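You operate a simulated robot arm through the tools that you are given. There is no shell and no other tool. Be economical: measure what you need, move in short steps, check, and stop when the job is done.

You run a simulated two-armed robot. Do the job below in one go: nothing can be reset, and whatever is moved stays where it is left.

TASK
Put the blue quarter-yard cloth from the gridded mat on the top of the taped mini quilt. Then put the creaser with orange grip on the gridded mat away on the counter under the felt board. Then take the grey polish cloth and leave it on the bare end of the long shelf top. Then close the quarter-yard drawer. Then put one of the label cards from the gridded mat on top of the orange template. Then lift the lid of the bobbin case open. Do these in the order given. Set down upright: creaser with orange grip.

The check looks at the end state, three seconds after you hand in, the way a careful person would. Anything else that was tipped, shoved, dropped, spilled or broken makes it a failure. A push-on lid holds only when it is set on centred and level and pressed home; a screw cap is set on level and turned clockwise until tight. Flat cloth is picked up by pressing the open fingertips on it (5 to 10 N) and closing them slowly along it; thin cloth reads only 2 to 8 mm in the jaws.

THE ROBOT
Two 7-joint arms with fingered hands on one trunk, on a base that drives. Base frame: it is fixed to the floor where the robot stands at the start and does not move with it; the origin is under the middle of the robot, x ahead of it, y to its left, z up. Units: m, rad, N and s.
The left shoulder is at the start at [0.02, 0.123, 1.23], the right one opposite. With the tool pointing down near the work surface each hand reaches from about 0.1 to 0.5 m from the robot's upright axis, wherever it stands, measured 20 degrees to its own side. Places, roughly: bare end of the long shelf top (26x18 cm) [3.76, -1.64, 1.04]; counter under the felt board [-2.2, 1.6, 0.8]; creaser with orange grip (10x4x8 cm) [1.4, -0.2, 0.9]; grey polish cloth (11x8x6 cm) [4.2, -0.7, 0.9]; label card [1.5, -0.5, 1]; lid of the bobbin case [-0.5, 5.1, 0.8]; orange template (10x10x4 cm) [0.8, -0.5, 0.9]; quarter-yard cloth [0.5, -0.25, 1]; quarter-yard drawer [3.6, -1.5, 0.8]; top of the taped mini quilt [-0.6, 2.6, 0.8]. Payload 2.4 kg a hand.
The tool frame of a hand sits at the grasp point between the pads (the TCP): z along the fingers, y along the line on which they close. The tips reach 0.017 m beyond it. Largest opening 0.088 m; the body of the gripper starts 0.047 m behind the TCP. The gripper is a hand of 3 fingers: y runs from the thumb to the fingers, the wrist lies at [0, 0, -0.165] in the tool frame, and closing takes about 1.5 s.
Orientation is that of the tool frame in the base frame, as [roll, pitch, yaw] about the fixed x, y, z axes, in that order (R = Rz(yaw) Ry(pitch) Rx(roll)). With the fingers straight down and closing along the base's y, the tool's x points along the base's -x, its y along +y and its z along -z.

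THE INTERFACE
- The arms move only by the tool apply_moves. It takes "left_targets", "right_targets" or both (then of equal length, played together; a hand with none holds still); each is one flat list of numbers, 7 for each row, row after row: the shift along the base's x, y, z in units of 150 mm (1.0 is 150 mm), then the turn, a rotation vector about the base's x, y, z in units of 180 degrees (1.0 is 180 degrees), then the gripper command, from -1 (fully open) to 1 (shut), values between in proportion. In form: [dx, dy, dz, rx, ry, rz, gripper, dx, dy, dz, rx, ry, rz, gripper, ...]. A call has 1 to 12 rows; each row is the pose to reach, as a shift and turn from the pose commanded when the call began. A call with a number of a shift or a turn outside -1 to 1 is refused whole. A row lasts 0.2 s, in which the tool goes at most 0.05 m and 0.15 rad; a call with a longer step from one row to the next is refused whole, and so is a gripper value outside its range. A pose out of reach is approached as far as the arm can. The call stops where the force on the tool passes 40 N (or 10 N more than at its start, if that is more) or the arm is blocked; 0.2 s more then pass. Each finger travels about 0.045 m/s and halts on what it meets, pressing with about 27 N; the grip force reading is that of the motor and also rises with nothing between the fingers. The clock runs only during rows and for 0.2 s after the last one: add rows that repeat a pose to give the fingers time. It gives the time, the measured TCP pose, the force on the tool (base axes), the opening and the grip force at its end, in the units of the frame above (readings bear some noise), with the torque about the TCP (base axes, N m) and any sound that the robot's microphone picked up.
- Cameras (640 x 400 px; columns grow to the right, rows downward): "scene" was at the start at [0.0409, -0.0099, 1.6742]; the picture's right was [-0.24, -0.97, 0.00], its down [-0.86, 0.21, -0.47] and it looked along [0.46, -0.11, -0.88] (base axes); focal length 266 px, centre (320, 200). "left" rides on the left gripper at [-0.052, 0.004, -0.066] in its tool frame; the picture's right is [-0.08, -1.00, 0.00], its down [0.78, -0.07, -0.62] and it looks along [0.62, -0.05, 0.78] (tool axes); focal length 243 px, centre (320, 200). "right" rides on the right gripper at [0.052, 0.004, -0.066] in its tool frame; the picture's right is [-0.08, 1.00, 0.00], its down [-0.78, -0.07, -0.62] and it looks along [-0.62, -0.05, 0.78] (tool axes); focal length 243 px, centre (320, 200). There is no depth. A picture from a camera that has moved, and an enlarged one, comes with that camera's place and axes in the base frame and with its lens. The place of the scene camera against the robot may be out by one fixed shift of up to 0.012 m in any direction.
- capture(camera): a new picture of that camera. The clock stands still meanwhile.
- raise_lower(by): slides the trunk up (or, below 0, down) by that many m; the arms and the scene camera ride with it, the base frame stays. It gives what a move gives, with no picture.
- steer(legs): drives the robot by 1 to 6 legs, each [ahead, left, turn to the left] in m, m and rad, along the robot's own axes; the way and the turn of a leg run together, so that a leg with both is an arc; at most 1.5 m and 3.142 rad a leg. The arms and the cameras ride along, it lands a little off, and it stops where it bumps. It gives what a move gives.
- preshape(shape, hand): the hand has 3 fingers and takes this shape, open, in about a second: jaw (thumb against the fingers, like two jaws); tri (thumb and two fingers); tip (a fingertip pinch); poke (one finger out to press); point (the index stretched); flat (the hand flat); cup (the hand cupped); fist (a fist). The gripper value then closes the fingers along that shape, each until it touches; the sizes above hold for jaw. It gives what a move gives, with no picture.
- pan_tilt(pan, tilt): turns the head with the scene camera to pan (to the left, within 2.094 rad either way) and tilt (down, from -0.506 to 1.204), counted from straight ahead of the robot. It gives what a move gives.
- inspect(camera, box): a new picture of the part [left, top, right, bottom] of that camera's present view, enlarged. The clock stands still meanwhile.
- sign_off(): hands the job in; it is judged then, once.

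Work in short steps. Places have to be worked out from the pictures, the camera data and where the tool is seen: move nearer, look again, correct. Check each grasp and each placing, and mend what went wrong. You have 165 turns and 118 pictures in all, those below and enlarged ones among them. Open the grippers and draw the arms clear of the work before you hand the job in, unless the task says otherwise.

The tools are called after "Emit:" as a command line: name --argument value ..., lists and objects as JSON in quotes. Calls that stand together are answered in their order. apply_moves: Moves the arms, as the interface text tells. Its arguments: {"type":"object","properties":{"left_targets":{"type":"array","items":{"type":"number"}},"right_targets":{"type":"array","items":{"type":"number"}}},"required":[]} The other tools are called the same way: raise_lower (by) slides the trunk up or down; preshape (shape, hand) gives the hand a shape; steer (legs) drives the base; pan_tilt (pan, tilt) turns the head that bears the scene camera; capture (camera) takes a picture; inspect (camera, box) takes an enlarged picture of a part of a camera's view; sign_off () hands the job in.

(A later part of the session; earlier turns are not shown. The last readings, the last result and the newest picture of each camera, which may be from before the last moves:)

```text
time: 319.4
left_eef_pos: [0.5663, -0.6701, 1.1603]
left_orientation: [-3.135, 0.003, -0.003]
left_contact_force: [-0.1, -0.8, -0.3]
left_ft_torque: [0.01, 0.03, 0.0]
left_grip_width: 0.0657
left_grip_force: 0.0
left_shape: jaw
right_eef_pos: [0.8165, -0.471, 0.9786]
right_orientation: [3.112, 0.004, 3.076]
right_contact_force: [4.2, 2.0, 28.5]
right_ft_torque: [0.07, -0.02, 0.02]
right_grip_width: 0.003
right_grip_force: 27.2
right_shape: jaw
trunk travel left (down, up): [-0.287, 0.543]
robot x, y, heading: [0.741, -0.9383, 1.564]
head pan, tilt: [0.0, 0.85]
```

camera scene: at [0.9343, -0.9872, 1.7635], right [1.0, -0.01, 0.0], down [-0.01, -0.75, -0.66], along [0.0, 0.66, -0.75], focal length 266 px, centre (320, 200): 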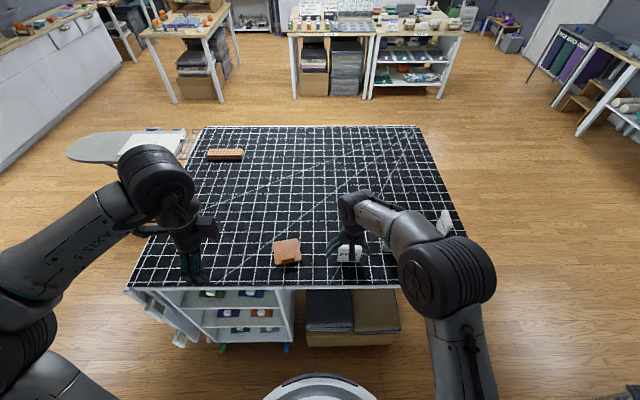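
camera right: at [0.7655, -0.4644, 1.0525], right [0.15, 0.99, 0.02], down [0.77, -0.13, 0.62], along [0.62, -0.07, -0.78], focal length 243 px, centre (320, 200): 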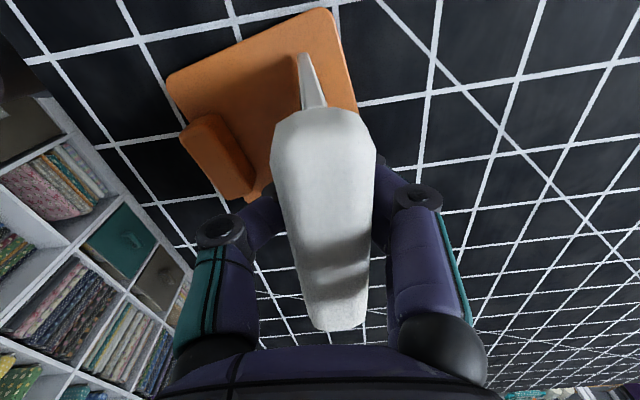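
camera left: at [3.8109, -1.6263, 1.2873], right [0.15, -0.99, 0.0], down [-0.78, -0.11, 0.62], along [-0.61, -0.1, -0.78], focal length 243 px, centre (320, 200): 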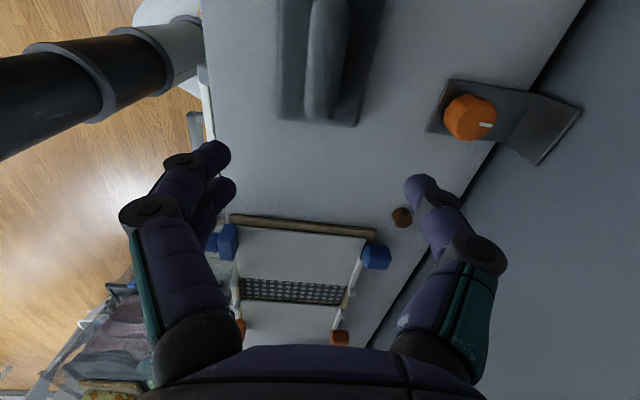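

Contact. I ease up ~1 mm, open slowly, then look before lifting.

Emit:
apply_moves --right_targets '[0, 0, 0.033, 0, 0, 0, 1, 0, 0, 0.033, 0, 0, 0, 0.8, 0, 0, 0.033, 0, 0, 0, 0.6, 0, 0, 0.033, 0, 0, 0, 0.3, 0, 0, 0.033, 0, 0, 0, 0, 0, 0, 0.033, 0, 0, 0, -0.2, 0, 0, 0.033, 0, 0, 0, -0.2]'

Emit:
capture --camera "right"

```text
time: 321.0
left_eef_pos: [0.5641, -0.668, 1.1605]
left_orientation: [-3.136, 0.002, -0.005]
left_contact_force: [1.0, 0.9, 0.2]
left_ft_torque: [0.01, 0.0, -0.01]
left_grip_width: 0.0659
left_grip_force: 0.0
left_shape: jaw
right_eef_pos: [0.8167, -0.4684, 0.9795]
right_orientation: [3.116, 0.003, 3.079]
right_contact_force: [0.6, 0.5, 0.9]
right_ft_torque: [0.03, 0.03, 0.0]
right_grip_width: 0.0521
right_grip_force: 0.0
right_shape: jaw
trunk travel left (down, up): [-0.287, 0.543]
robot x, y, heading: [0.7377, -0.9355, 1.565]
head pan, tilt: [0.0, 0.85]
```

```text
23 pictures are left
camera right: at [0.7643, -0.4624, 1.0467], right [0.15, 0.99, 0.02], down [0.77, -0.13, 0.62], along [0.62, -0.07, -0.78], focal length 243 px, centre (320, 200)
```

right: 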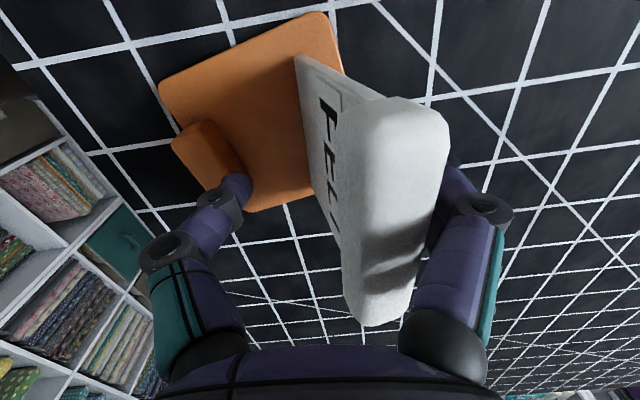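

On release the card leans on the far finger: it only balances if held exactly vertical. I re-grip it and null the 1.5° hand tilt.

Emit:
apply_moves --right_targets '[0, 0, 0, 0, 0, 0, 0.1, 0, 0, 0, 0, 0, 0, 0.4, 0, 0, 0, 0, 0, 0, 0.7, 0, 0, 0, 0, 0, 0, 1, 0, 0, 0, 0, 0, 0, 1, 0, 0, 0, 0, 0, 0, 1, 0, 0, 0.05, 0, 0, 0, 1, 0, 0, 0.1, -0.0085, -0.001, 0, 1, 0, 0, 0.1, -0.0085, -0.001, 0, 1]'

Emit:
capture --camera "right"

```text
time: 323.0
left_eef_pos: [0.5665, -0.6679, 1.1601]
left_orientation: [-3.135, 0.003, -0.003]
left_contact_force: [-0.6, -0.1, -0.1]
left_ft_torque: [0.0, 0.04, 0.01]
left_grip_width: 0.0659
left_grip_force: 0.2
left_shape: jaw
right_eef_pos: [0.8207, -0.476, 0.9942]
right_orientation: [-3.141, 0.006, 3.077]
right_contact_force: [0.1, 0.1, -0.6]
right_ft_torque: [0.0, -0.01, -0.01]
right_grip_width: 0.0006
right_grip_force: 27.3
right_shape: jaw
right hand out of reach, approached as far as the arm can: row 8, 9
trunk travel left (down, up): [-0.287, 0.543]
robot x, y, heading: [0.7419, -0.935, 1.557]
head pan, tilt: [0.0, 0.85]
```

```text
22 pictures are left
camera right: at [0.7659, -0.4678, 1.0609], right [0.15, 0.99, 0.0], down [0.77, -0.12, 0.63], along [0.62, -0.1, -0.78], focal length 243 px, centre (320, 200)
```

right: 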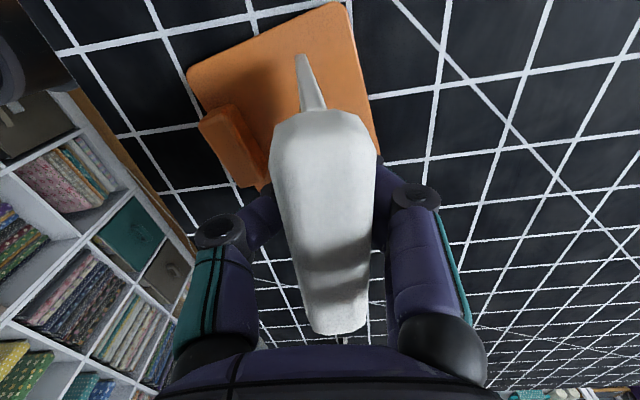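

Held and vertical (roll −3.141). I lower to a light touch.

Emit:
apply_moves --right_targets '[0, 0, -0.05, 0, 0, 0, 1, 0, 0, -0.08, 0, 0, 0, 1, 0, 0, -0.09, 0, 0, 0, 1, 0, 0, -0.095, 0, 0, 0, 1]'

```text
time: 324.0
left_eef_pos: [0.5639, -0.6683, 1.1602]
left_orientation: [-3.136, 0.002, -0.005]
left_contact_force: [0.9, -0.8, 0.5]
left_ft_torque: [0.05, 0.02, 0.0]
left_grip_width: 0.0659
left_grip_force: 0.0
left_shape: jaw
right_eef_pos: [0.8184, -0.4757, 0.9827]
right_orientation: [-3.139, 0.009, 3.076]
right_contact_force: [0.0, 0.5, -0.7]
right_ft_torque: [0.01, -0.02, 0.03]
right_grip_width: 0.0003
right_grip_force: 27.4
right_shape: jaw
trunk travel left (down, up): [-0.287, 0.543]
robot x, y, heading: [0.741, -0.9391, 1.567]
head pan, tilt: [0.0, 0.85]
```

Emit:
apply_moves --right_targets '[0, 0, -0.008, 0, 0, 0, 1, 0, 0, -0.015, 0, 0, 0, 1, 0, 0, -0.022, 0, 0, 0, 1]'

```text
time: 324.8
left_eef_pos: [0.5658, -0.6686, 1.1593]
left_orientation: [-3.136, 0.002, -0.003]
left_contact_force: [0.6, -0.7, -0.4]
left_ft_torque: [0.01, 0.0, -0.02]
left_grip_width: 0.0659
left_grip_force: 0.1
left_shape: jaw
right_eef_pos: [0.8169, -0.4746, 0.979]
right_orientation: [3.141, 0.009, 3.077]
right_contact_force: [1.3, 0.1, 8.7]
right_ft_torque: [0.05, -0.02, 0.01]
right_grip_width: 0.0009
right_grip_force: 28.1
right_shape: jaw
trunk travel left (down, up): [-0.287, 0.543]
robot x, y, heading: [0.741, -0.936, 1.564]
head pan, tilt: [0.0, 0.85]
```

Light contact (8.7 N), vertical. I ease 0.5 mm and open very slowly.

Emit:
apply_moves --right_targets '[0, 0, 0.004, 0, 0, 0, 0.98, 0, 0, 0.004, 0, 0, 0, 0.96, 0, 0, 0.004, 0, 0, 0, 0.94, 0, 0, 0.004, 0, 0, 0, 0.9, 0, 0, 0.004, 0, 0, 0, 0.85, 0, 0, 0.004, 0, 0, 0, 0.8, 0, 0, 0.004, 0, 0, 0, 0.7, 0, 0, 0.004, 0, 0, 0, 0.6]'

Emit:
capture --camera "right"

```text
time: 326.6
left_eef_pos: [0.5648, -0.6681, 1.1604]
left_orientation: [-3.138, 0.001, -0.004]
left_contact_force: [-0.1, -0.1, -0.8]
left_ft_torque: [0.02, 0.02, 0.01]
left_grip_width: 0.0658
left_grip_force: 0.0
left_shape: jaw
right_eef_pos: [0.818, -0.4746, 0.978]
right_orientation: [-3.138, 0.009, 3.075]
right_contact_force: [-1.1, 0.7, 0.2]
right_ft_torque: [-0.03, -0.02, 0.01]
right_grip_width: 0.0172
right_grip_force: 0.0
right_shape: jaw
trunk travel left (down, up): [-0.287, 0.543]
robot x, y, heading: [0.7428, -0.9373, 1.564]
head pan, tilt: [0.0, 0.85]
```

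```text
21 pictures are left
camera right: at [0.7654, -0.4658, 1.0436], right [0.15, 0.99, 0.0], down [0.77, -0.11, 0.63], along [0.62, -0.1, -0.78], focal length 243 px, centre (320, 200)
```

right: 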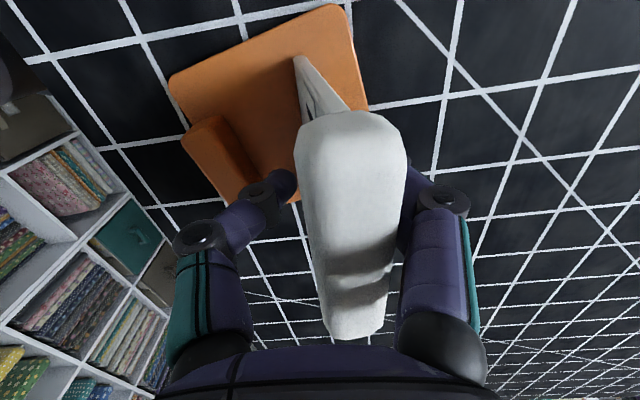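

It again sags to the far side: its heavy bar makes standing impossible to hold. Safer: lean it back so the bar rests on the template's knob with its foot on the plate. I re-grip, move the foot ~1.5 cm farther and tilt the top slightly toward me.

Emit:
apply_moves --right_targets '[0, 0, 0, 0, 0, 0, 0.8, 0, 0, 0, 0, 0, 0, 1, 0, 0, 0, 0, 0, 0, 1, 0, 0, 0.06, 0, 0, 0, 1, 0, 0.06, 0.1, 0.015, 0, 0, 1, 0, 0.12, 0.1, 0.03, 0, 0, 1, 0, 0.12, 0.1, 0.03, 0, 0, 1]'

```text
time: 328.2
left_eef_pos: [0.566, -0.6669, 1.16]
left_orientation: [-3.136, 0.001, -0.003]
left_contact_force: [-0.5, -0.5, -0.4]
left_ft_torque: [0.0, -0.01, 0.01]
left_grip_width: 0.0661
left_grip_force: 0.0
left_shape: jaw
right_eef_pos: [0.8188, -0.4606, 0.994]
right_orientation: [3.05, 0.002, 3.078]
right_contact_force: [0.2, 0.4, -1.3]
right_ft_torque: [0.0, 0.02, 0.04]
right_grip_width: 0.0002
right_grip_force: 26.8
right_shape: jaw
trunk travel left (down, up): [-0.287, 0.543]
robot x, y, heading: [0.7415, -0.9335, 1.565]
head pan, tilt: [0.0, 0.85]
```

TCP −0.4606 with 5° lean, foot at ≈ −0.454. I lower to light contact, then open to ~5.5 cm so it settles on the near finger.

Emit:
apply_moves --right_targets '[0, 0, -0.05, 0, 0, 0, 1, 0, 0, -0.08, 0, 0, 0, 1, 0, 0, -0.095, 0, 0, 0, 1, 0, 0, -0.103, 0, 0, 0, 1]'

Emit:
apply_moves --right_targets '[0, 0, 0, 0, 0, 0, 0.95, 0, 0, 0, 0, 0, 0, 0.85, 0, 0, 0, 0, 0, 0, 0.7, 0, 0, 0, 0, 0, 0, 0.5, 0, 0, 0, 0, 0, 0, 0.2, 0, 0, 0, 0, 0, 0, 0, 0, 0, 0, 0, 0, 0, -0.25, 0, 0, 0, 0, 0, 0, -0.25]'

Emit:
capture --camera "right"

```text
time: 329.2
left_eef_pos: [0.5657, -0.6674, 1.1597]
left_orientation: [-3.136, 0.002, -0.004]
left_contact_force: [-0.1, 0.5, -0.1]
left_ft_torque: [0.02, -0.03, 0.02]
left_grip_width: 0.0657
left_grip_force: 0.1
left_shape: jaw
right_eef_pos: [0.8181, -0.4601, 0.9778]
right_orientation: [3.049, 0.0, 3.077]
right_contact_force: [0.3, 0.8, -0.5]
right_ft_torque: [0.02, 0.03, 0.01]
right_grip_width: 0.0008
right_grip_force: 27.0
right_shape: jaw
trunk travel left (down, up): [-0.287, 0.543]
robot x, y, heading: [0.7436, -0.9318, 1.563]
head pan, tilt: [0.0, 0.85]
```

```text
time: 331.0
left_eef_pos: [0.5661, -0.6667, 1.1609]
left_orientation: [-3.136, 0.003, -0.004]
left_contact_force: [-1.4, -0.2, 0.5]
left_ft_torque: [-0.01, 0.03, -0.03]
left_grip_width: 0.066
left_grip_force: 0.0
left_shape: jaw
right_eef_pos: [0.8177, -0.4588, 0.9787]
right_orientation: [3.05, 0.001, 3.076]
right_contact_force: [-0.5, 0.0, -0.5]
right_ft_torque: [0.02, 0.0, 0.0]
right_grip_width: 0.0543
right_grip_force: 0.1
right_shape: jaw
trunk travel left (down, up): [-0.287, 0.543]
robot x, y, heading: [0.7438, -0.9348, 1.565]
head pan, tilt: [0.0, 0.85]
```

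```text
20 pictures are left
camera right: at [0.7655, -0.4564, 1.0444], right [0.15, 0.98, 0.09], down [0.77, -0.17, 0.61], along [0.62, -0.02, -0.78], focal length 243 px, centre (320, 200)
```

right: 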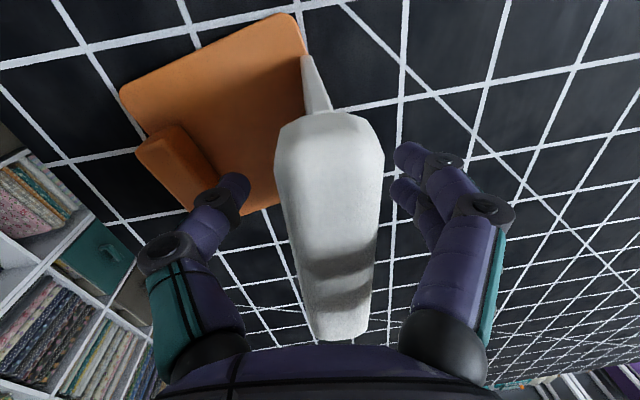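

It now stands by itself, free of both fingers, but its foot is right at the plate's back edge. I re-grip with this same tilt, lift slightly and bring it 1.4 cm nearer with the base.

Emit:
apply_moves --right_targets '[0, 0, 0, 0, 0, 0, 0.2, 0, 0, 0, 0, 0, 0, 0.5, 0, 0, 0, 0, 0, 0, 0.7, 0, 0, 0, 0, 0, 0, 0.9, 0, 0, 0, 0, 0, 0, 1, 0, 0, 0, 0, 0, 0, 1, 0, 0, 0, 0, 0, 0, 1, 0, 0, 0.05, 0, 0, 0, 1, 0, 0, 0.09, 0, 0, 0.02, 1, 0, 0, 0.09, 0, 0, 0.04, 1]'

Emit:
steer --legs '[[-0.014, 0, 0]]'

Emit:
capture --camera "right"

```text
time: 333.2
left_eef_pos: [0.5649, -0.6666, 1.1604]
left_orientation: [-3.136, 0.002, -0.003]
left_contact_force: [0.5, 0.5, -1.0]
left_ft_torque: [0.01, -0.04, 0.01]
left_grip_width: 0.0658
left_grip_force: 0.1
left_shape: jaw
right_eef_pos: [0.8169, -0.4608, 0.9925]
right_orientation: [3.051, 0.001, -3.081]
right_contact_force: [-0.2, -0.6, -0.7]
right_ft_torque: [-0.03, 0.04, -0.01]
right_grip_width: 0.0008
right_grip_force: 27.2
right_shape: jaw
trunk travel left (down, up): [-0.287, 0.543]
robot x, y, heading: [0.7429, -0.9329, 1.569]
head pan, tilt: [0.0, 0.85]
```

```text
time: 334.0
left_eef_pos: [0.5652, -0.6833, 1.1598]
left_orientation: [-3.137, 0.002, -0.005]
left_contact_force: [-0.2, -0.6, 0.8]
left_ft_torque: [0.0, 0.01, 0.0]
left_grip_width: 0.0661
left_grip_force: 0.1
left_shape: jaw
right_eef_pos: [0.8178, -0.4749, 0.9936]
right_orientation: [3.048, 0.002, -3.081]
right_contact_force: [0.1, 0.2, -0.2]
right_ft_torque: [-0.01, 0.02, -0.02]
right_grip_width: 0.0006
right_grip_force: 26.9
right_shape: jaw
trunk travel left (down, up): [-0.287, 0.543]
robot x, y, heading: [0.7437, -0.9521, 1.569]
head pan, tilt: [0.0, 0.85]
```

```text
19 pictures are left
camera right: at [0.7657, -0.4797, 1.0589], right [0.02, 1.0, 0.09], down [0.79, -0.08, 0.61], along [0.62, 0.06, -0.78], focal length 243 px, centre (320, 200)
```

right: 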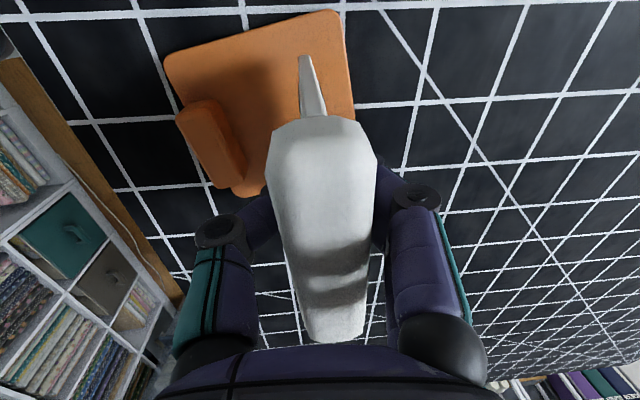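

Foot is well on the plate and now parallel to it. I lower to the same height and open with the same slow schedule.

Emit:
apply_moves --right_targets '[0, 0, -0.05, 0, 0, 0, 1, 0, 0, -0.08, 0, 0, 0, 1, 0, 0, -0.095, 0, 0, 0, 1, 0, 0, -0.102, 0, 0, 0, 1]'

Emit:
apply_moves --right_targets '[0, 0, 0, 0, 0, 0, 0.95, 0, 0, 0, 0, 0, 0, 0.85, 0, 0, 0, 0, 0, 0, 0.7, 0, 0, 0, 0, 0, 0, 0.5, 0, 0, 0, 0, 0, 0, 0.2, 0, 0, 0, 0, 0, 0, 0, 0, 0, 0, 0, 0, 0, -0.25, 0, 0, 0, 0, 0, 0, -0.25]'

Emit:
capture --camera "right"

```text
time: 335.0
left_eef_pos: [0.5674, -0.6828, 1.1598]
left_orientation: [-3.135, 0.001, -0.003]
left_contact_force: [0.9, 0.8, -0.2]
left_ft_torque: [-0.02, -0.01, 0.0]
left_grip_width: 0.0661
left_grip_force: 0.0
left_shape: jaw
right_eef_pos: [0.8168, -0.4729, 0.977]
right_orientation: [3.047, 0.002, -3.082]
right_contact_force: [0.8, 1.2, 7.2]
right_ft_torque: [-0.01, 0.0, 0.01]
right_grip_width: 0.0007
right_grip_force: 27.5
right_shape: jaw
trunk travel left (down, up): [-0.287, 0.543]
robot x, y, heading: [0.7422, -0.9496, 1.562]
head pan, tilt: [0.0, 0.85]
```

```text
time: 336.8
left_eef_pos: [0.5649, -0.6814, 1.1598]
left_orientation: [-3.137, 0.002, -0.004]
left_contact_force: [0.0, 0.2, 0.9]
left_ft_torque: [0.01, 0.04, -0.02]
left_grip_width: 0.0662
left_grip_force: 0.0
left_shape: jaw
right_eef_pos: [0.8171, -0.4726, 0.9757]
right_orientation: [3.052, 0.001, -3.08]
right_contact_force: [0.4, 0.2, 0.1]
right_ft_torque: [0.03, -0.02, -0.01]
right_grip_width: 0.0544
right_grip_force: 0.0
right_shape: jaw
trunk travel left (down, up): [-0.287, 0.543]
robot x, y, heading: [0.7424, -0.9483, 1.564]
head pan, tilt: [0.0, 0.85]
```

```text
18 pictures are left
camera right: at [0.7653, -0.4762, 1.0419], right [0.02, 1.0, 0.09], down [0.79, -0.08, 0.61], along [0.62, 0.06, -0.78], focal length 243 px, centre (320, 200)
```

right: 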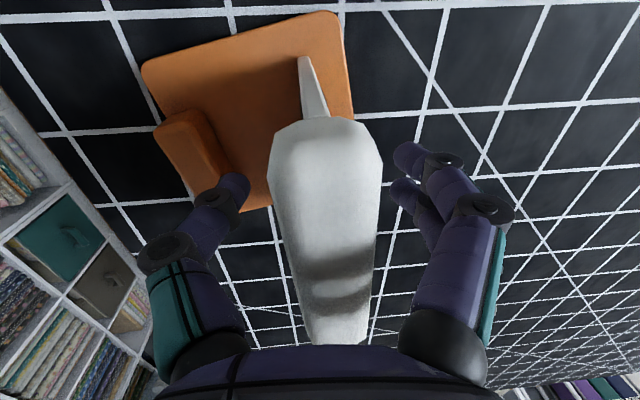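

It stands free on the plate. I lift the hand straight up and check.

Emit:
apply_moves --right_targets '[0, 0, 0.1, 0, 0, 0, -0.25, 0, 0, 0.25, 0, 0, 0, -0.25, 0, 0, 0.5, 0, 0, 0, -0.25, 0, 0, 0.8, 0, 0, 0, -0.25]'

Emit:
capture --camera "right"

```text
time: 337.8
left_eef_pos: [0.5649, -0.6816, 1.1616]
left_orientation: [-3.136, 0.003, -0.004]
left_contact_force: [-0.3, 1.1, 0.3]
left_ft_torque: [-0.01, -0.05, 0.01]
left_grip_width: 0.0659
left_grip_force: 0.0
left_shape: jaw
right_eef_pos: [0.8171, -0.5033, 1.0903]
right_orientation: [3.049, 0.002, -3.081]
right_contact_force: [0.1, 0.3, 0.4]
right_ft_torque: [0.0, 0.01, -0.01]
right_grip_width: 0.0545
right_grip_force: 0.0
right_shape: jaw
right hand out of reach, approached as far as the arm can: row 3, 4
trunk travel left (down, up): [-0.287, 0.543]
robot x, y, heading: [0.7417, -0.9488, 1.563]
head pan, tilt: [0.0, 0.85]
```

```text
17 pictures are left
camera right: at [0.7651, -0.5073, 1.1569], right [0.02, 1.0, 0.09], down [0.79, -0.08, 0.61], along [0.62, 0.06, -0.78], focal length 243 px, centre (320, 200)
```

right: 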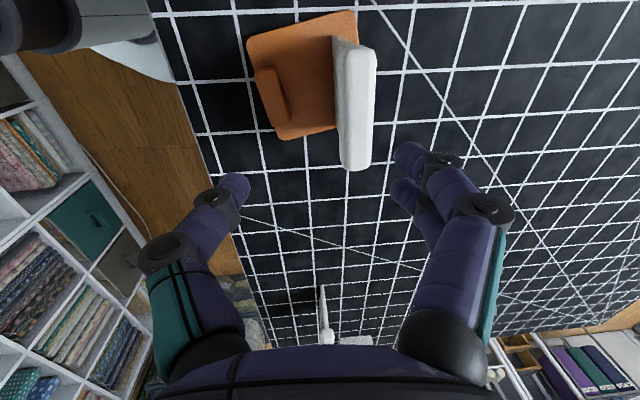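

The card stands on the template. Now the bobbin case: I raise the trunk, leave the aisle toward −x and drive up the corridor in stages.

Emit:
raise_lower --by 0.2

Emit:
steer --legs '[[-0.03, 1.3, 0], [0, 0.87, 0], [1.4, 0, 0], [1.0, 0, 0]]'

Emit:
apply_moves --right_targets '[0, 0, 0, -0.029, 0, 0, -1, 0, 0, 0, -0.029, 0, 0.04, -1, 0, 0, 0, -0.029, 0, 0.08, -1, 0, -0.05, 0, -0.029, 0, 0.12, -1, 0, -0.1, 0, -0.029, 0, 0.16, -1, 0, -0.15, 0, -0.029, 0, 0.2, -1, 0, -0.2, 0, -0.029, 0, 0.24, -1, 0, -0.25, 0, -0.029, 0, 0.28, -1, 0, -0.3, 0, -0.029, 0, 0.32, -1, 0, -0.35, 0, -0.029, 0, 0.36, -1, 0, -0.4, 0, -0.029, 0, 0.4, -1, 0, -0.45, 0, -0.029, 0, 0.44, -1]'

```text
time: 340.0
left_eef_pos: [0.5657, -0.6818, 1.3592]
left_orientation: [-3.135, 0.003, -0.003]
left_contact_force: [0.8, -0.3, 0.0]
left_ft_torque: [0.0, -0.02, 0.01]
left_grip_width: 0.0658
left_grip_force: 0.1
left_shape: jaw
right_eef_pos: [0.8168, -0.503, 1.2902]
right_orientation: [3.049, 0.001, -3.08]
right_contact_force: [-0.1, 0.8, -0.1]
right_ft_torque: [0.01, -0.01, -0.01]
right_grip_width: 0.0548
right_grip_force: 0.0
right_shape: jaw
trunk travel left (down, up): [-0.487, 0.343]
robot x, y, heading: [0.7405, -0.9454, 1.562]
head pan, tilt: [0.0, 0.85]
```

```text
time: 348.7
left_eef_pos: [-1.1105, -0.7206, 1.359]
left_orientation: [-3.134, -0.001, 0.181]
left_contact_force: [0.0, -0.1, 0.2]
left_ft_torque: [-0.03, -0.01, -0.04]
left_grip_width: 0.0657
left_grip_force: 0.1
left_shape: jaw
right_eef_pos: [-0.8981, -0.4969, 1.2921]
right_orientation: [3.051, 0.003, -2.896]
right_contact_force: [-0.2, 0.3, -0.6]
right_ft_torque: [-0.04, -0.02, -0.02]
right_grip_width: 0.0545
right_grip_force: 0.0
right_shape: jaw
trunk travel left (down, up): [-0.487, 0.343]
robot x, y, heading: [-0.885, -0.948, 1.752]
head pan, tilt: [0.0, 0.85]
stopped in leg 2: the robot was blocked; the commanded pose is now the measured one
```

```text
time: 351.3
left_eef_pos: [-1.1081, -0.7251, 1.3605]
left_orientation: [-3.132, 0.002, 0.182]
left_contact_force: [0.1, -0.5, -0.1]
left_ft_torque: [0.0, 0.02, 0.01]
left_grip_width: 0.0655
left_grip_force: 0.1
left_shape: jaw
right_eef_pos: [-0.9202, -0.5469, 1.3032]
right_orientation: [3.098, -0.067, -1.524]
right_contact_force: [-0.1, 0.4, 0.0]
right_ft_torque: [0.01, -0.03, 0.0]
right_grip_width: 0.0876
right_grip_force: 0.1
right_shape: jaw
right hand out of reach, approached as far as the arm can: row 1, 2, 3, 4, 7, 8, 9, 10, 11, 12
trunk travel left (down, up): [-0.487, 0.343]
robot x, y, heading: [-0.8883, -0.9537, 1.752]
head pan, tilt: [0.0, 0.85]
```

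Blocked at (−0.885, −0.95). I look to the left to see what I touched.

Emit:
pan_tilt --pan 1.3 --tilt 0.95

Emit:
capture --camera "scene"

```text
time: 352.8
left_eef_pos: [-1.1069, -0.7255, 1.3615]
left_orientation: [-3.133, 0.002, 0.179]
left_contact_force: [0.3, -0.7, -0.5]
left_ft_torque: [0.0, 0.02, 0.02]
left_grip_width: 0.066
left_grip_force: 0.1
left_shape: jaw
right_eef_pos: [-0.9205, -0.5453, 1.3021]
right_orientation: [3.094, -0.068, -1.528]
right_contact_force: [-0.1, 0.4, -0.5]
right_ft_torque: [0.0, 0.03, -0.01]
right_grip_width: 0.0878
right_grip_force: 0.1
right_shape: jaw
trunk travel left (down, up): [-0.487, 0.343]
robot x, y, heading: [-0.8846, -0.9548, 1.747]
head pan, tilt: [1.3, 0.949]
```

```text
16 pictures are left
camera scene: at [-0.9567, -0.9597, 1.726], right [0.09, 1.0, 0.0], down [0.81, -0.07, -0.58], along [-0.58, 0.05, -0.81], focal length 266 px, centre (320, 200)
```

scene: 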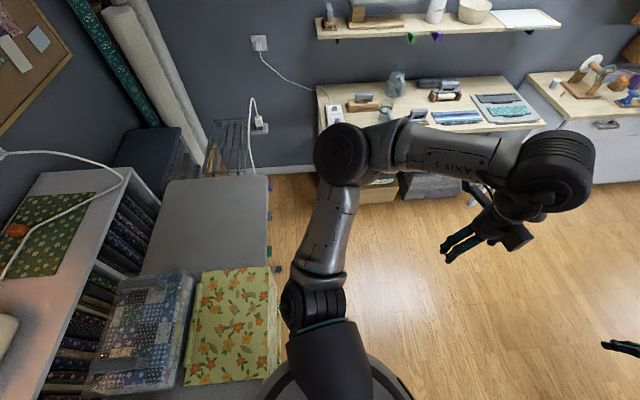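

I grazed the pressing table's corner (nothing displaced visibly). I move ahead first, straighten, then go left to x ≈ −1.42 and up the corridor.

Emit:
steer --legs '[[0.45, -0.05, -0.18], [0, 0.47, 0], [1.4, 0, 0], [0.8, 0, 0]]'

```text
time: 368.4
left_eef_pos: [-1.4643, 1.9814, 1.3604]
left_orientation: [-3.134, 0.002, -0.025]
left_contact_force: [0.0, 0.2, -0.8]
left_ft_torque: [0.0, 0.01, 0.0]
left_grip_width: 0.0661
left_grip_force: 0.1
left_shape: jaw
right_eef_pos: [-1.2448, 2.1179, 1.3025]
right_orientation: [3.094, -0.067, -1.73]
right_contact_force: [0.4, 0.0, -0.3]
right_ft_torque: [-0.01, 0.02, 0.0]
right_grip_width: 0.0878
right_grip_force: 0.2
right_shape: jaw
trunk travel left (down, up): [-0.487, 0.343]
robot x, y, heading: [-1.2918, 1.7082, 1.551]
head pan, tilt: [1.3, 0.949]
```

Good. I continue up the corridor, shifted 0.17 m left, to y ≈ 3.85.

Emit:
steer --legs '[[1.1, 0.17, 0.02], [1.05, 0, 0]]'

Emit:
pan_tilt --pan -0.75 --tilt 0.6

Emit:
capture --camera "scene"

```text
time: 379.1
left_eef_pos: [-1.5784, 4.1501, 1.3603]
left_orientation: [-3.133, 0.002, -0.027]
left_contact_force: [-0.6, -0.2, 0.3]
left_ft_torque: [0.02, 0.01, -0.01]
left_grip_width: 0.066
left_grip_force: 0.0
left_shape: jaw
right_eef_pos: [-1.357, 4.2864, 1.3022]
right_orientation: [3.093, -0.067, -1.735]
right_contact_force: [0.3, 0.8, 0.5]
right_ft_torque: [0.02, -0.01, 0.02]
right_grip_width: 0.0883
right_grip_force: 0.0
right_shape: jaw
trunk travel left (down, up): [-0.487, 0.343]
robot x, y, heading: [-1.4092, 3.8816, 1.539]
head pan, tilt: [1.3, 0.949]
```

```text
time: 381.1
left_eef_pos: [-1.5776, 4.1474, 1.3618]
left_orientation: [-3.132, 0.001, -0.027]
left_contact_force: [0.4, 0.4, -0.4]
left_ft_torque: [0.0, 0.0, -0.01]
left_grip_width: 0.0659
left_grip_force: 0.1
left_shape: jaw
right_eef_pos: [-1.3576, 4.2852, 1.3031]
right_orientation: [3.094, -0.068, -1.735]
right_contact_force: [0.4, -0.4, 0.0]
right_ft_torque: [-0.03, 0.04, -0.02]
right_grip_width: 0.0878
right_grip_force: 0.1
right_shape: jaw
trunk travel left (down, up): [-0.487, 0.343]
robot x, y, heading: [-1.4111, 3.8796, 1.537]
head pan, tilt: [-0.75, 0.6]
```

```text
15 pictures are left
camera scene: at [-1.349, 3.9292, 1.7544], right [0.71, -0.7, 0.0], down [-0.4, -0.4, -0.82], along [0.58, 0.59, -0.57], focal length 266 px, centre (320, 200)
```

scene: 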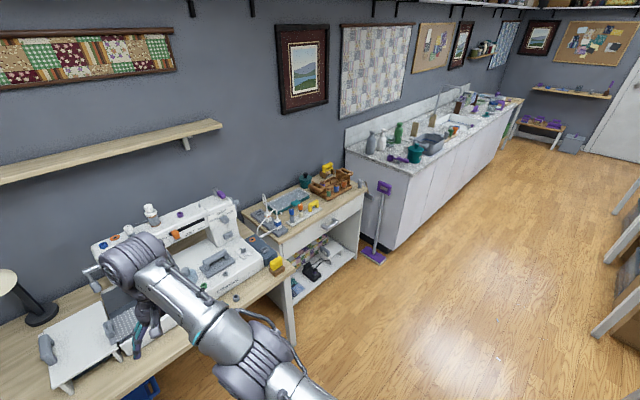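

The bobbin case stands on the white cabinet (front y ≈ 4.79, top ≈ 0.8). I drive right in front of it to about (−0.5, 4.2).

Emit:
steer --legs '[[0.06, -0.9, 0.034], [0.25, 0, 0]]'

Emit:
pan_tilt --pan 0.0 --tilt 0.75

Emit:
inspect --camera "scene" --box '[200, 60, 440, 210]'

```text
time: 387.3
left_eef_pos: [-0.6833, 4.435, 1.3604]
left_orientation: [-3.132, 0.002, -0.006]
left_contact_force: [0.9, 0.4, -0.4]
left_ft_torque: [-0.01, 0.0, -0.01]
left_grip_width: 0.066
left_grip_force: 0.1
left_shape: jaw
right_eef_pos: [-0.4654, 4.5766, 1.302]
right_orientation: [3.094, -0.068, -1.711]
right_contact_force: [1.1, -0.3, 0.1]
right_ft_torque: [-0.02, 0.03, 0.05]
right_grip_width: 0.0881
right_grip_force: 0.0
right_shape: jaw
trunk travel left (down, up): [-0.487, 0.343]
robot x, y, heading: [-0.5032, 4.1706, 1.562]
head pan, tilt: [-0.75, 0.6]
```

```text
time: 388.4
left_eef_pos: [-0.6827, 4.4338, 1.3616]
left_orientation: [-3.133, 0.001, -0.003]
left_contact_force: [-0.1, 0.0, 0.4]
left_ft_torque: [0.04, 0.01, 0.0]
left_grip_width: 0.0659
left_grip_force: 0.1
left_shape: jaw
right_eef_pos: [-0.4659, 4.5762, 1.302]
right_orientation: [3.096, -0.068, -1.711]
right_contact_force: [0.2, 0.2, 0.6]
right_ft_torque: [-0.01, -0.01, -0.01]
right_grip_width: 0.088
right_grip_force: 0.0
right_shape: jaw
trunk travel left (down, up): [-0.487, 0.343]
robot x, y, heading: [-0.508, 4.1685, 1.564]
head pan, tilt: [0.0, 0.75]
```

```text
2.67 times, centred on (320, 135) of scene
camera zoom: at [-0.5082, 4.2377, 1.7416], right [1.0, -0.01, 0.0], down [0.0, -0.68, -0.73], along [0.01, 0.73, -0.68], focal length 710 px, centre (320, 373)
```

zoom: 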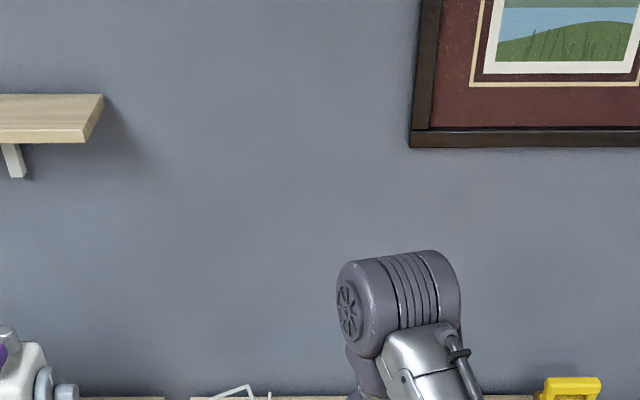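

Too high; the cabinet top lies lower in the view.

Emit:
inspect --camera "scene" --box '[220, 195, 460, 345]'

```text
2.67 times, centred on (340, 270) of scene
camera zoom: at [-0.5082, 4.2377, 1.7416], right [1.0, -0.01, 0.0], down [0.0, -0.68, -0.73], along [0.01, 0.73, -0.68], focal length 710 px, centre (267, 13)
```

zoom: 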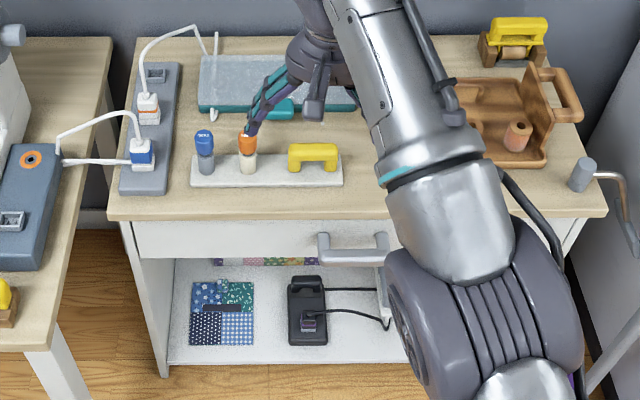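

The bobbin case is the flat grey/teal box behind the hand, about (−0.48, 5.03). I draw the right hand back to see it.

Emit:
apply_moves --right_targets '[0.1, -0.25, 0, 0, 0, 0, -1, 0.3, -0.5, 0, 0, 0, 0, -1, 0.5, -0.75, 0, 0, 0, 0, -1, 0.7, -1, 0, 0, 0, 0, -1, 0.9, -1, 0, 0, 0, 0, -1]'

Emit:
inspect --camera "scene" --box '[260, 190, 400, 280]'

```text
time: 389.6
left_eef_pos: [-0.6816, 4.4348, 1.3597]
left_orientation: [-3.131, 0.001, -0.006]
left_contact_force: [-1.0, -0.2, -0.2]
left_ft_torque: [-0.01, -0.01, 0.02]
left_grip_width: 0.0658
left_grip_force: 0.2
left_shape: jaw
right_eef_pos: [-0.377, 4.5904, 1.3145]
right_orientation: [3.096, -0.066, -1.711]
right_contact_force: [0.5, 0.0, -0.4]
right_ft_torque: [-0.01, -0.02, -0.01]
right_grip_width: 0.088
right_grip_force: 0.1
right_shape: jaw
right hand out of reach, approached as far as the arm can: row 1, 2, 3, 4, 5
trunk travel left (down, up): [-0.487, 0.343]
robot x, y, heading: [-0.5057, 4.1665, 1.566]
head pan, tilt: [0.0, 0.75]
```

```text
4.44 times, centred on (330, 235) of scene
camera zoom: at [-0.5086, 4.2378, 1.7416], right [1.0, -0.01, 0.0], down [0.0, -0.68, -0.73], along [0.0, 0.73, -0.68], focal length 1183 px, centre (276, 44)
```

zoom: 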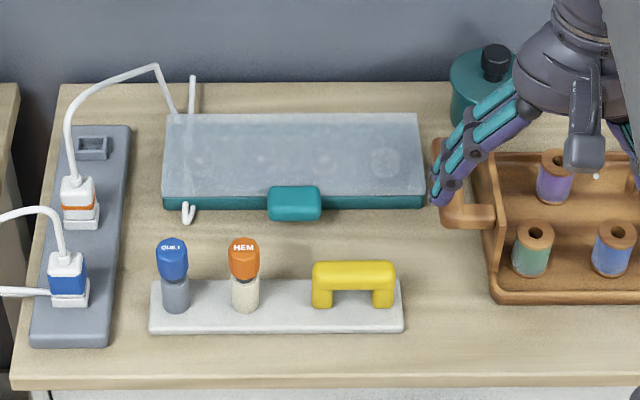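

Clear now: teal tab at front centre ≈ (−0.49, 4.98, z≈0.83), hinge at the back y ≈ 5.10. I draw the left hand back, lower the trunk, approach, and tilt the right hand ~30° forward, squared to close along x.

Emit:
apply_moves --left_targets '[0, -0.3, 0, 0, 0, 0, -0.5, 0, -0.6, 0, 0, 0, 0, -0.5, 0, -0.9, 0, 0, 0, 0, -0.5, 0, -0.9, 0, 0, 0, 0, -0.5, 0, -0.9, 0, 0, 0, 0, -0.5, 0, -0.9, 0, 0, 0, 0, -0.5]' --right_targets '[0, 0, 0, 0.035, -0.003, 0.008, -1, 0, 0, 0, 0.07, -0.006, 0.016, -1, 0, 0, 0, 0.105, -0.01, 0.024, -1, 0, 0, 0, 0.14, -0.013, 0.033, -1, 0, 0, 0, 0.175, -0.016, 0.041, -1, 0, 0, 0, 0.1856, -0.0172, 0.0446, -1]'

Emit:
raise_lower --by -0.15

Emit:
steer --legs '[[0.25, 0.05, 0]]'

Emit:
capture --camera "right"

```text
time: 391.0
left_eef_pos: [-0.6844, 4.2982, 1.3569]
left_orientation: [-3.133, 0.002, -0.005]
left_contact_force: [-0.7, 0.2, 0.6]
left_ft_torque: [-0.01, -0.02, -0.03]
left_grip_width: 0.0658
left_grip_force: 0.0
left_shape: jaw
right_eef_pos: [-0.3821, 4.6628, 1.3645]
right_orientation: [3.111, 0.519, -1.563]
right_contact_force: [-0.8, 0.1, -0.6]
right_ft_torque: [-0.03, 0.01, 0.0]
right_grip_width: 0.0878
right_grip_force: 0.1
right_shape: jaw
right hand out of reach, approached as far as the arm can: row 1, 2, 3, 4, 5, 6
trunk travel left (down, up): [-0.487, 0.343]
robot x, y, heading: [-0.5103, 4.1696, 1.571]
head pan, tilt: [0.0, 0.75]
```

```text
time: 392.7
left_eef_pos: [-0.6848, 4.2984, 1.2068]
left_orientation: [-3.133, 0.001, -0.007]
left_contact_force: [-0.4, 0.7, 0.6]
left_ft_torque: [0.03, 0.0, -0.02]
left_grip_width: 0.0658
left_grip_force: 0.0
left_shape: jaw
right_eef_pos: [-0.3817, 4.6622, 1.2135]
right_orientation: [3.111, 0.516, -1.562]
right_contact_force: [-0.2, 0.0, 0.9]
right_ft_torque: [0.0, -0.02, 0.0]
right_grip_width: 0.0878
right_grip_force: 0.0
right_shape: jaw
trunk travel left (down, up): [-0.337, 0.493]
robot x, y, heading: [-0.5057, 4.1657, 1.569]
head pan, tilt: [0.0, 0.75]
```

```text
time: 394.5
left_eef_pos: [-0.7326, 4.5453, 1.2068]
left_orientation: [-3.133, 0.002, -0.014]
left_contact_force: [0.3, 1.0, -0.3]
left_ft_torque: [0.0, -0.01, 0.0]
left_grip_width: 0.0657
left_grip_force: 0.1
left_shape: jaw
right_eef_pos: [-0.4283, 4.9087, 1.2137]
right_orientation: [3.112, 0.515, -1.572]
right_contact_force: [0.5, -0.4, 0.3]
right_ft_torque: [-0.03, 0.04, -0.02]
right_grip_width: 0.0878
right_grip_force: 0.1
right_shape: jaw
trunk travel left (down, up): [-0.337, 0.493]
robot x, y, heading: [-0.5527, 4.4163, 1.559]
head pan, tilt: [0.0, 0.75]
```

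```text
11 pictures are left
camera right: at [-0.4301, 4.831, 1.2456], right [-1.0, 0.06, 0.07], down [0.09, 0.37, 0.92], along [0.03, 0.93, -0.38], focal length 243 px, centre (320, 200)
```

right: 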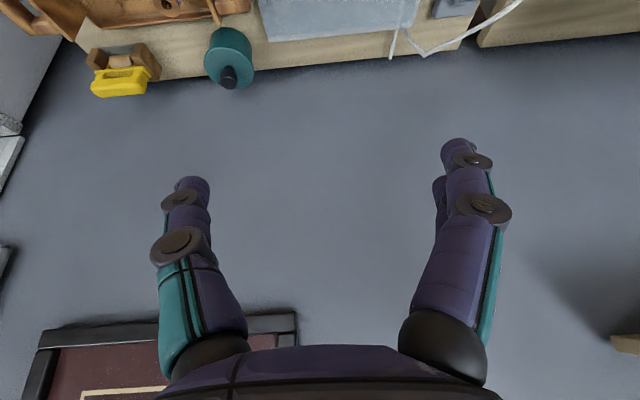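

Tilt 30° achieved with good reach. I lower the trunk 0.2 m, nudge ahead 6 cm and align over the tab.

Emit:
raise_lower --by -0.2

Emit:
steer --legs '[[0.06, 0, 0.01]]'

Emit:
apply_moves --right_targets '[-0.2, 0, -0.1, 0, 0, 0, -1, -0.38, 0.03, -0.2, 0, 0, 0, -1, -0.38, 0.03, -0.4, 0, 0, 0, -1]'

Emit:
capture --camera "right"

```text
time: 396.7
left_eef_pos: [-0.7323, 4.5453, 1.0062]
left_orientation: [-3.131, 0.003, -0.014]
left_contact_force: [-0.5, 0.8, 0.3]
left_ft_torque: [0.0, 0.01, 0.02]
left_grip_width: 0.0658
left_grip_force: 0.0
left_shape: jaw
right_eef_pos: [-0.4279, 4.9082, 1.0144]
right_orientation: [3.111, 0.515, -1.571]
right_contact_force: [1.7, 0.1, -0.5]
right_ft_torque: [0.03, -0.02, -0.03]
right_grip_width: 0.0879
right_grip_force: 0.1
right_shape: jaw
trunk travel left (down, up): [-0.137, 0.693]
robot x, y, heading: [-0.5542, 4.4133, 1.559]
head pan, tilt: [0.0, 0.75]
```

```text
time: 397.7
left_eef_pos: [-0.7332, 4.6043, 1.0061]
left_orientation: [-3.132, 0.002, -0.005]
left_contact_force: [0.5, -0.7, 0.2]
left_ft_torque: [-0.01, 0.02, -0.02]
left_grip_width: 0.0659
left_grip_force: 0.1
left_shape: jaw
right_eef_pos: [-0.4302, 4.971, 1.0143]
right_orientation: [3.11, 0.515, -1.564]
right_contact_force: [-0.4, -0.5, -0.2]
right_ft_torque: [-0.03, -0.02, 0.0]
right_grip_width: 0.0881
right_grip_force: 0.2
right_shape: jaw
trunk travel left (down, up): [-0.137, 0.693]
robot x, y, heading: [-0.5548, 4.4764, 1.564]
head pan, tilt: [0.0, 0.75]
```

```text
time: 398.5
left_eef_pos: [-0.7345, 4.605, 1.0063]
left_orientation: [-3.134, 0.001, -0.005]
left_contact_force: [0.5, -0.3, 0.3]
left_ft_torque: [0.03, -0.01, -0.01]
left_grip_width: 0.0661
left_grip_force: 0.1
left_shape: jaw
right_eef_pos: [-0.4931, 4.986, 0.9557]
right_orientation: [3.112, 0.516, -1.562]
right_contact_force: [0.4, -0.2, -0.6]
right_ft_torque: [0.0, -0.01, 0.02]
right_grip_width: 0.0879
right_grip_force: 0.0
right_shape: jaw
right hand out of reach, approached as far as the arm can: row 3
trunk travel left (down, up): [-0.137, 0.693]
robot x, y, heading: [-0.555, 4.4781, 1.566]
head pan, tilt: [0.0, 0.75]
```

```text
10 pictures are left
camera right: at [-0.4957, 4.9092, 0.988], right [-1.0, 0.05, 0.07], down [0.08, 0.37, 0.92], along [0.02, 0.93, -0.38], focal length 243 px, centre (320, 200)
```

right: 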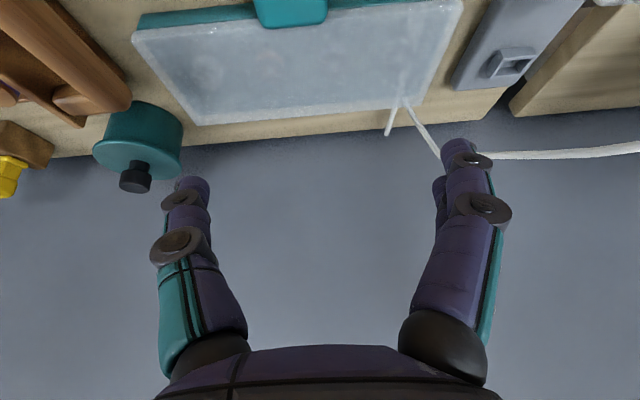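

Tab centre ≈ (−0.485, 4.99), 4.3 cm wide. I lower 0.10 m with the trunk, then 2 cm with the arm.

Emit:
raise_lower --by -0.1

Emit:
apply_moves --right_targets '[0.04, 0, -0.06, 0, 0, 0, -1, 0.05, 0, -0.11, 0, 0, 0, -1, 0.05, 0, -0.15, 0, 0, 0, -1]'

Emit:
inspect --camera "scene" --box '[240, 120, 440, 245]'

```text
time: 399.8
left_eef_pos: [-0.7332, 4.6061, 0.9062]
left_orientation: [-3.132, 0.001, -0.007]
left_contact_force: [0.1, 0.7, 0.0]
left_ft_torque: [0.01, -0.01, -0.04]
left_grip_width: 0.0661
left_grip_force: 0.0
left_shape: jaw
right_eef_pos: [-0.493, 4.9857, 0.8568]
right_orientation: [3.111, 0.515, -1.565]
right_contact_force: [-0.7, -0.4, 0.3]
right_ft_torque: [-0.02, 0.02, -0.01]
right_grip_width: 0.0879
right_grip_force: 0.0
right_shape: jaw
trunk travel left (down, up): [-0.037, 0.793]
robot x, y, heading: [-0.5559, 4.478, 1.564]
head pan, tilt: [0.0, 0.75]
```

```text
time: 400.6
left_eef_pos: [-0.7331, 4.6064, 0.9065]
left_orientation: [-3.132, 0.003, -0.007]
left_contact_force: [0.5, 0.9, -0.1]
left_ft_torque: [0.0, 0.01, 0.01]
left_grip_width: 0.0662
left_grip_force: 0.1
left_shape: jaw
right_eef_pos: [-0.488, 4.9948, 0.8374]
right_orientation: [3.112, 0.514, -1.563]
right_contact_force: [0.0, 0.9, 0.8]
right_ft_torque: [-0.02, 0.01, 0.0]
right_grip_width: 0.0879
right_grip_force: 0.2
right_shape: jaw
right hand out of reach, approached as far as the arm can: row 1, 2, 3
trunk travel left (down, up): [-0.037, 0.793]
robot x, y, heading: [-0.5572, 4.4778, 1.566]
head pan, tilt: [0.0, 0.75]
```

```text
3.20 times, centred on (340, 182) of scene
camera zoom: at [-0.557, 4.5455, 1.2916], right [1.0, -0.01, 0.0], down [0.0, -0.68, -0.73], along [0.0, 0.73, -0.68], focal length 852 px, centre (256, 256)
```

zoom: 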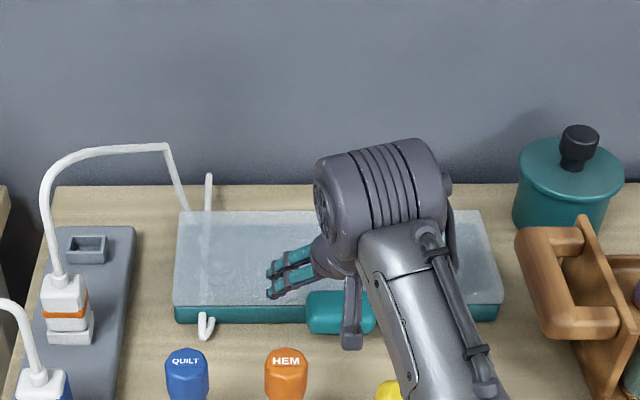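

Re-triangulating from the lower viewpoint: the lid top is lower, z ≈ 0.763, front y ≈ 5.057, back ≈ 5.16; tab ≈ (−0.482, 5.045, 0.755), 6 cm wide. I advance 4.5 cm and lower toward it.

Emit:
steer --legs '[[0.045, 0, 0]]'

Emit:
raise_lower --by -0.035

Emit:
capture --camera "right"

```text
time: 401.5
left_eef_pos: [-0.7324, 4.6533, 0.906]
left_orientation: [-3.134, 0.002, -0.005]
left_contact_force: [-0.4, 0.3, 0.3]
left_ft_torque: [0.0, -0.05, 0.03]
left_grip_width: 0.0657
left_grip_force: 0.2
left_shape: jaw
right_eef_pos: [-0.4878, 5.0415, 0.8373]
right_orientation: [3.112, 0.514, -1.563]
right_contact_force: [0.7, -0.1, -1.1]
right_ft_torque: [0.0, -0.02, 0.0]
right_grip_width: 0.0881
right_grip_force: 0.1
right_shape: jaw
trunk travel left (down, up): [-0.037, 0.793]
robot x, y, heading: [-0.5545, 4.5228, 1.561]
head pan, tilt: [0.0, 0.75]
```

```text
time: 402.3
left_eef_pos: [-0.7328, 4.6528, 0.8729]
left_orientation: [-3.133, 0.002, -0.004]
left_contact_force: [0.2, 0.4, 0.0]
left_ft_torque: [-0.02, -0.02, -0.04]
left_grip_width: 0.0661
left_grip_force: 0.1
left_shape: jaw
right_eef_pos: [-0.4888, 5.0407, 0.8021]
right_orientation: [3.113, 0.516, -1.564]
right_contact_force: [-0.4, 0.6, 0.3]
right_ft_torque: [0.05, 0.02, 0.02]
right_grip_width: 0.088
right_grip_force: 0.0
right_shape: jaw
trunk travel left (down, up): [-0.002, 0.828]
robot x, y, heading: [-0.5578, 4.5236, 1.563]
head pan, tilt: [0.0, 0.75]
```

```text
8 pictures are left
camera right: at [-0.4904, 4.9642, 0.8344], right [-1.0, 0.05, 0.07], down [0.08, 0.38, 0.92], along [0.02, 0.93, -0.38], focal length 243 px, centre (320, 200)
```

right: 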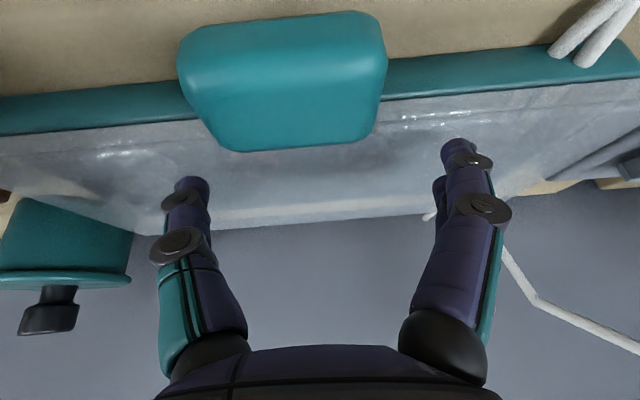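

The tab block spans y ≈ 5.01–5.05, top z ≈ 0.775, centre x −0.480. I lower onto it with the fingers at its sides.

Emit:
apply_moves --right_targets '[0.06, -0.04, -0.1, 0, 0, 0, -1, 0.06, -0.07, -0.2, 0, 0, 0, -1, 0.06, -0.07, -0.27, 0, 0, 0, -1, 0.06, -0.07, -0.3, 0, 0, 0, -1]'

Emit:
capture --camera "right"

```text
time: 402.9
left_eef_pos: [-0.7336, 4.6519, 0.8721]
left_orientation: [-3.13, 0.001, -0.006]
left_contact_force: [0.0, -0.1, 0.3]
left_ft_torque: [0.02, -0.01, -0.01]
left_grip_width: 0.0658
left_grip_force: 0.0
left_shape: jaw
right_eef_pos: [-0.4848, 5.0503, 0.7904]
right_orientation: [3.109, 0.542, -1.563]
right_contact_force: [-1.0, -1.2, 17.7]
right_ft_torque: [0.01, -0.21, 0.02]
right_grip_width: 0.0883
right_grip_force: 0.0
right_shape: jaw
right hand out of reach, approached as far as the arm can: row 1, 2, 3
trunk travel left (down, up): [-0.002, 0.828]
robot x, y, heading: [-0.5556, 4.5249, 1.565]
head pan, tilt: [0.0, 0.75]
stopped in row 3 (right hand): the force on the tool passed its limit at 48 N (the readings are from after the stop); the commanded pose is now the measured one
```

```text
7 pictures are left
camera right: at [-0.487, 4.9723, 0.8197], right [-1.0, 0.05, 0.07], down [0.08, 0.35, 0.93], along [0.02, 0.94, -0.35], focal length 243 px, centre (320, 200)
```

right: 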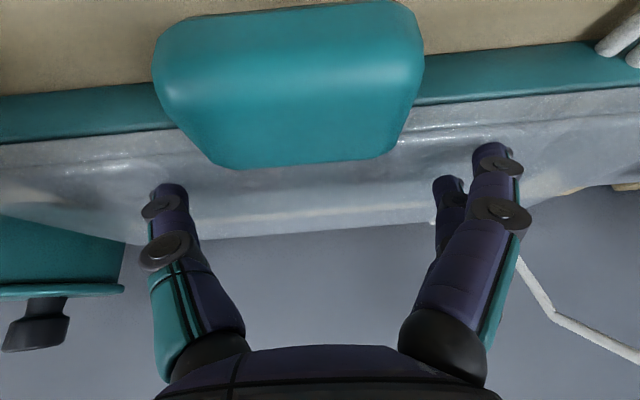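

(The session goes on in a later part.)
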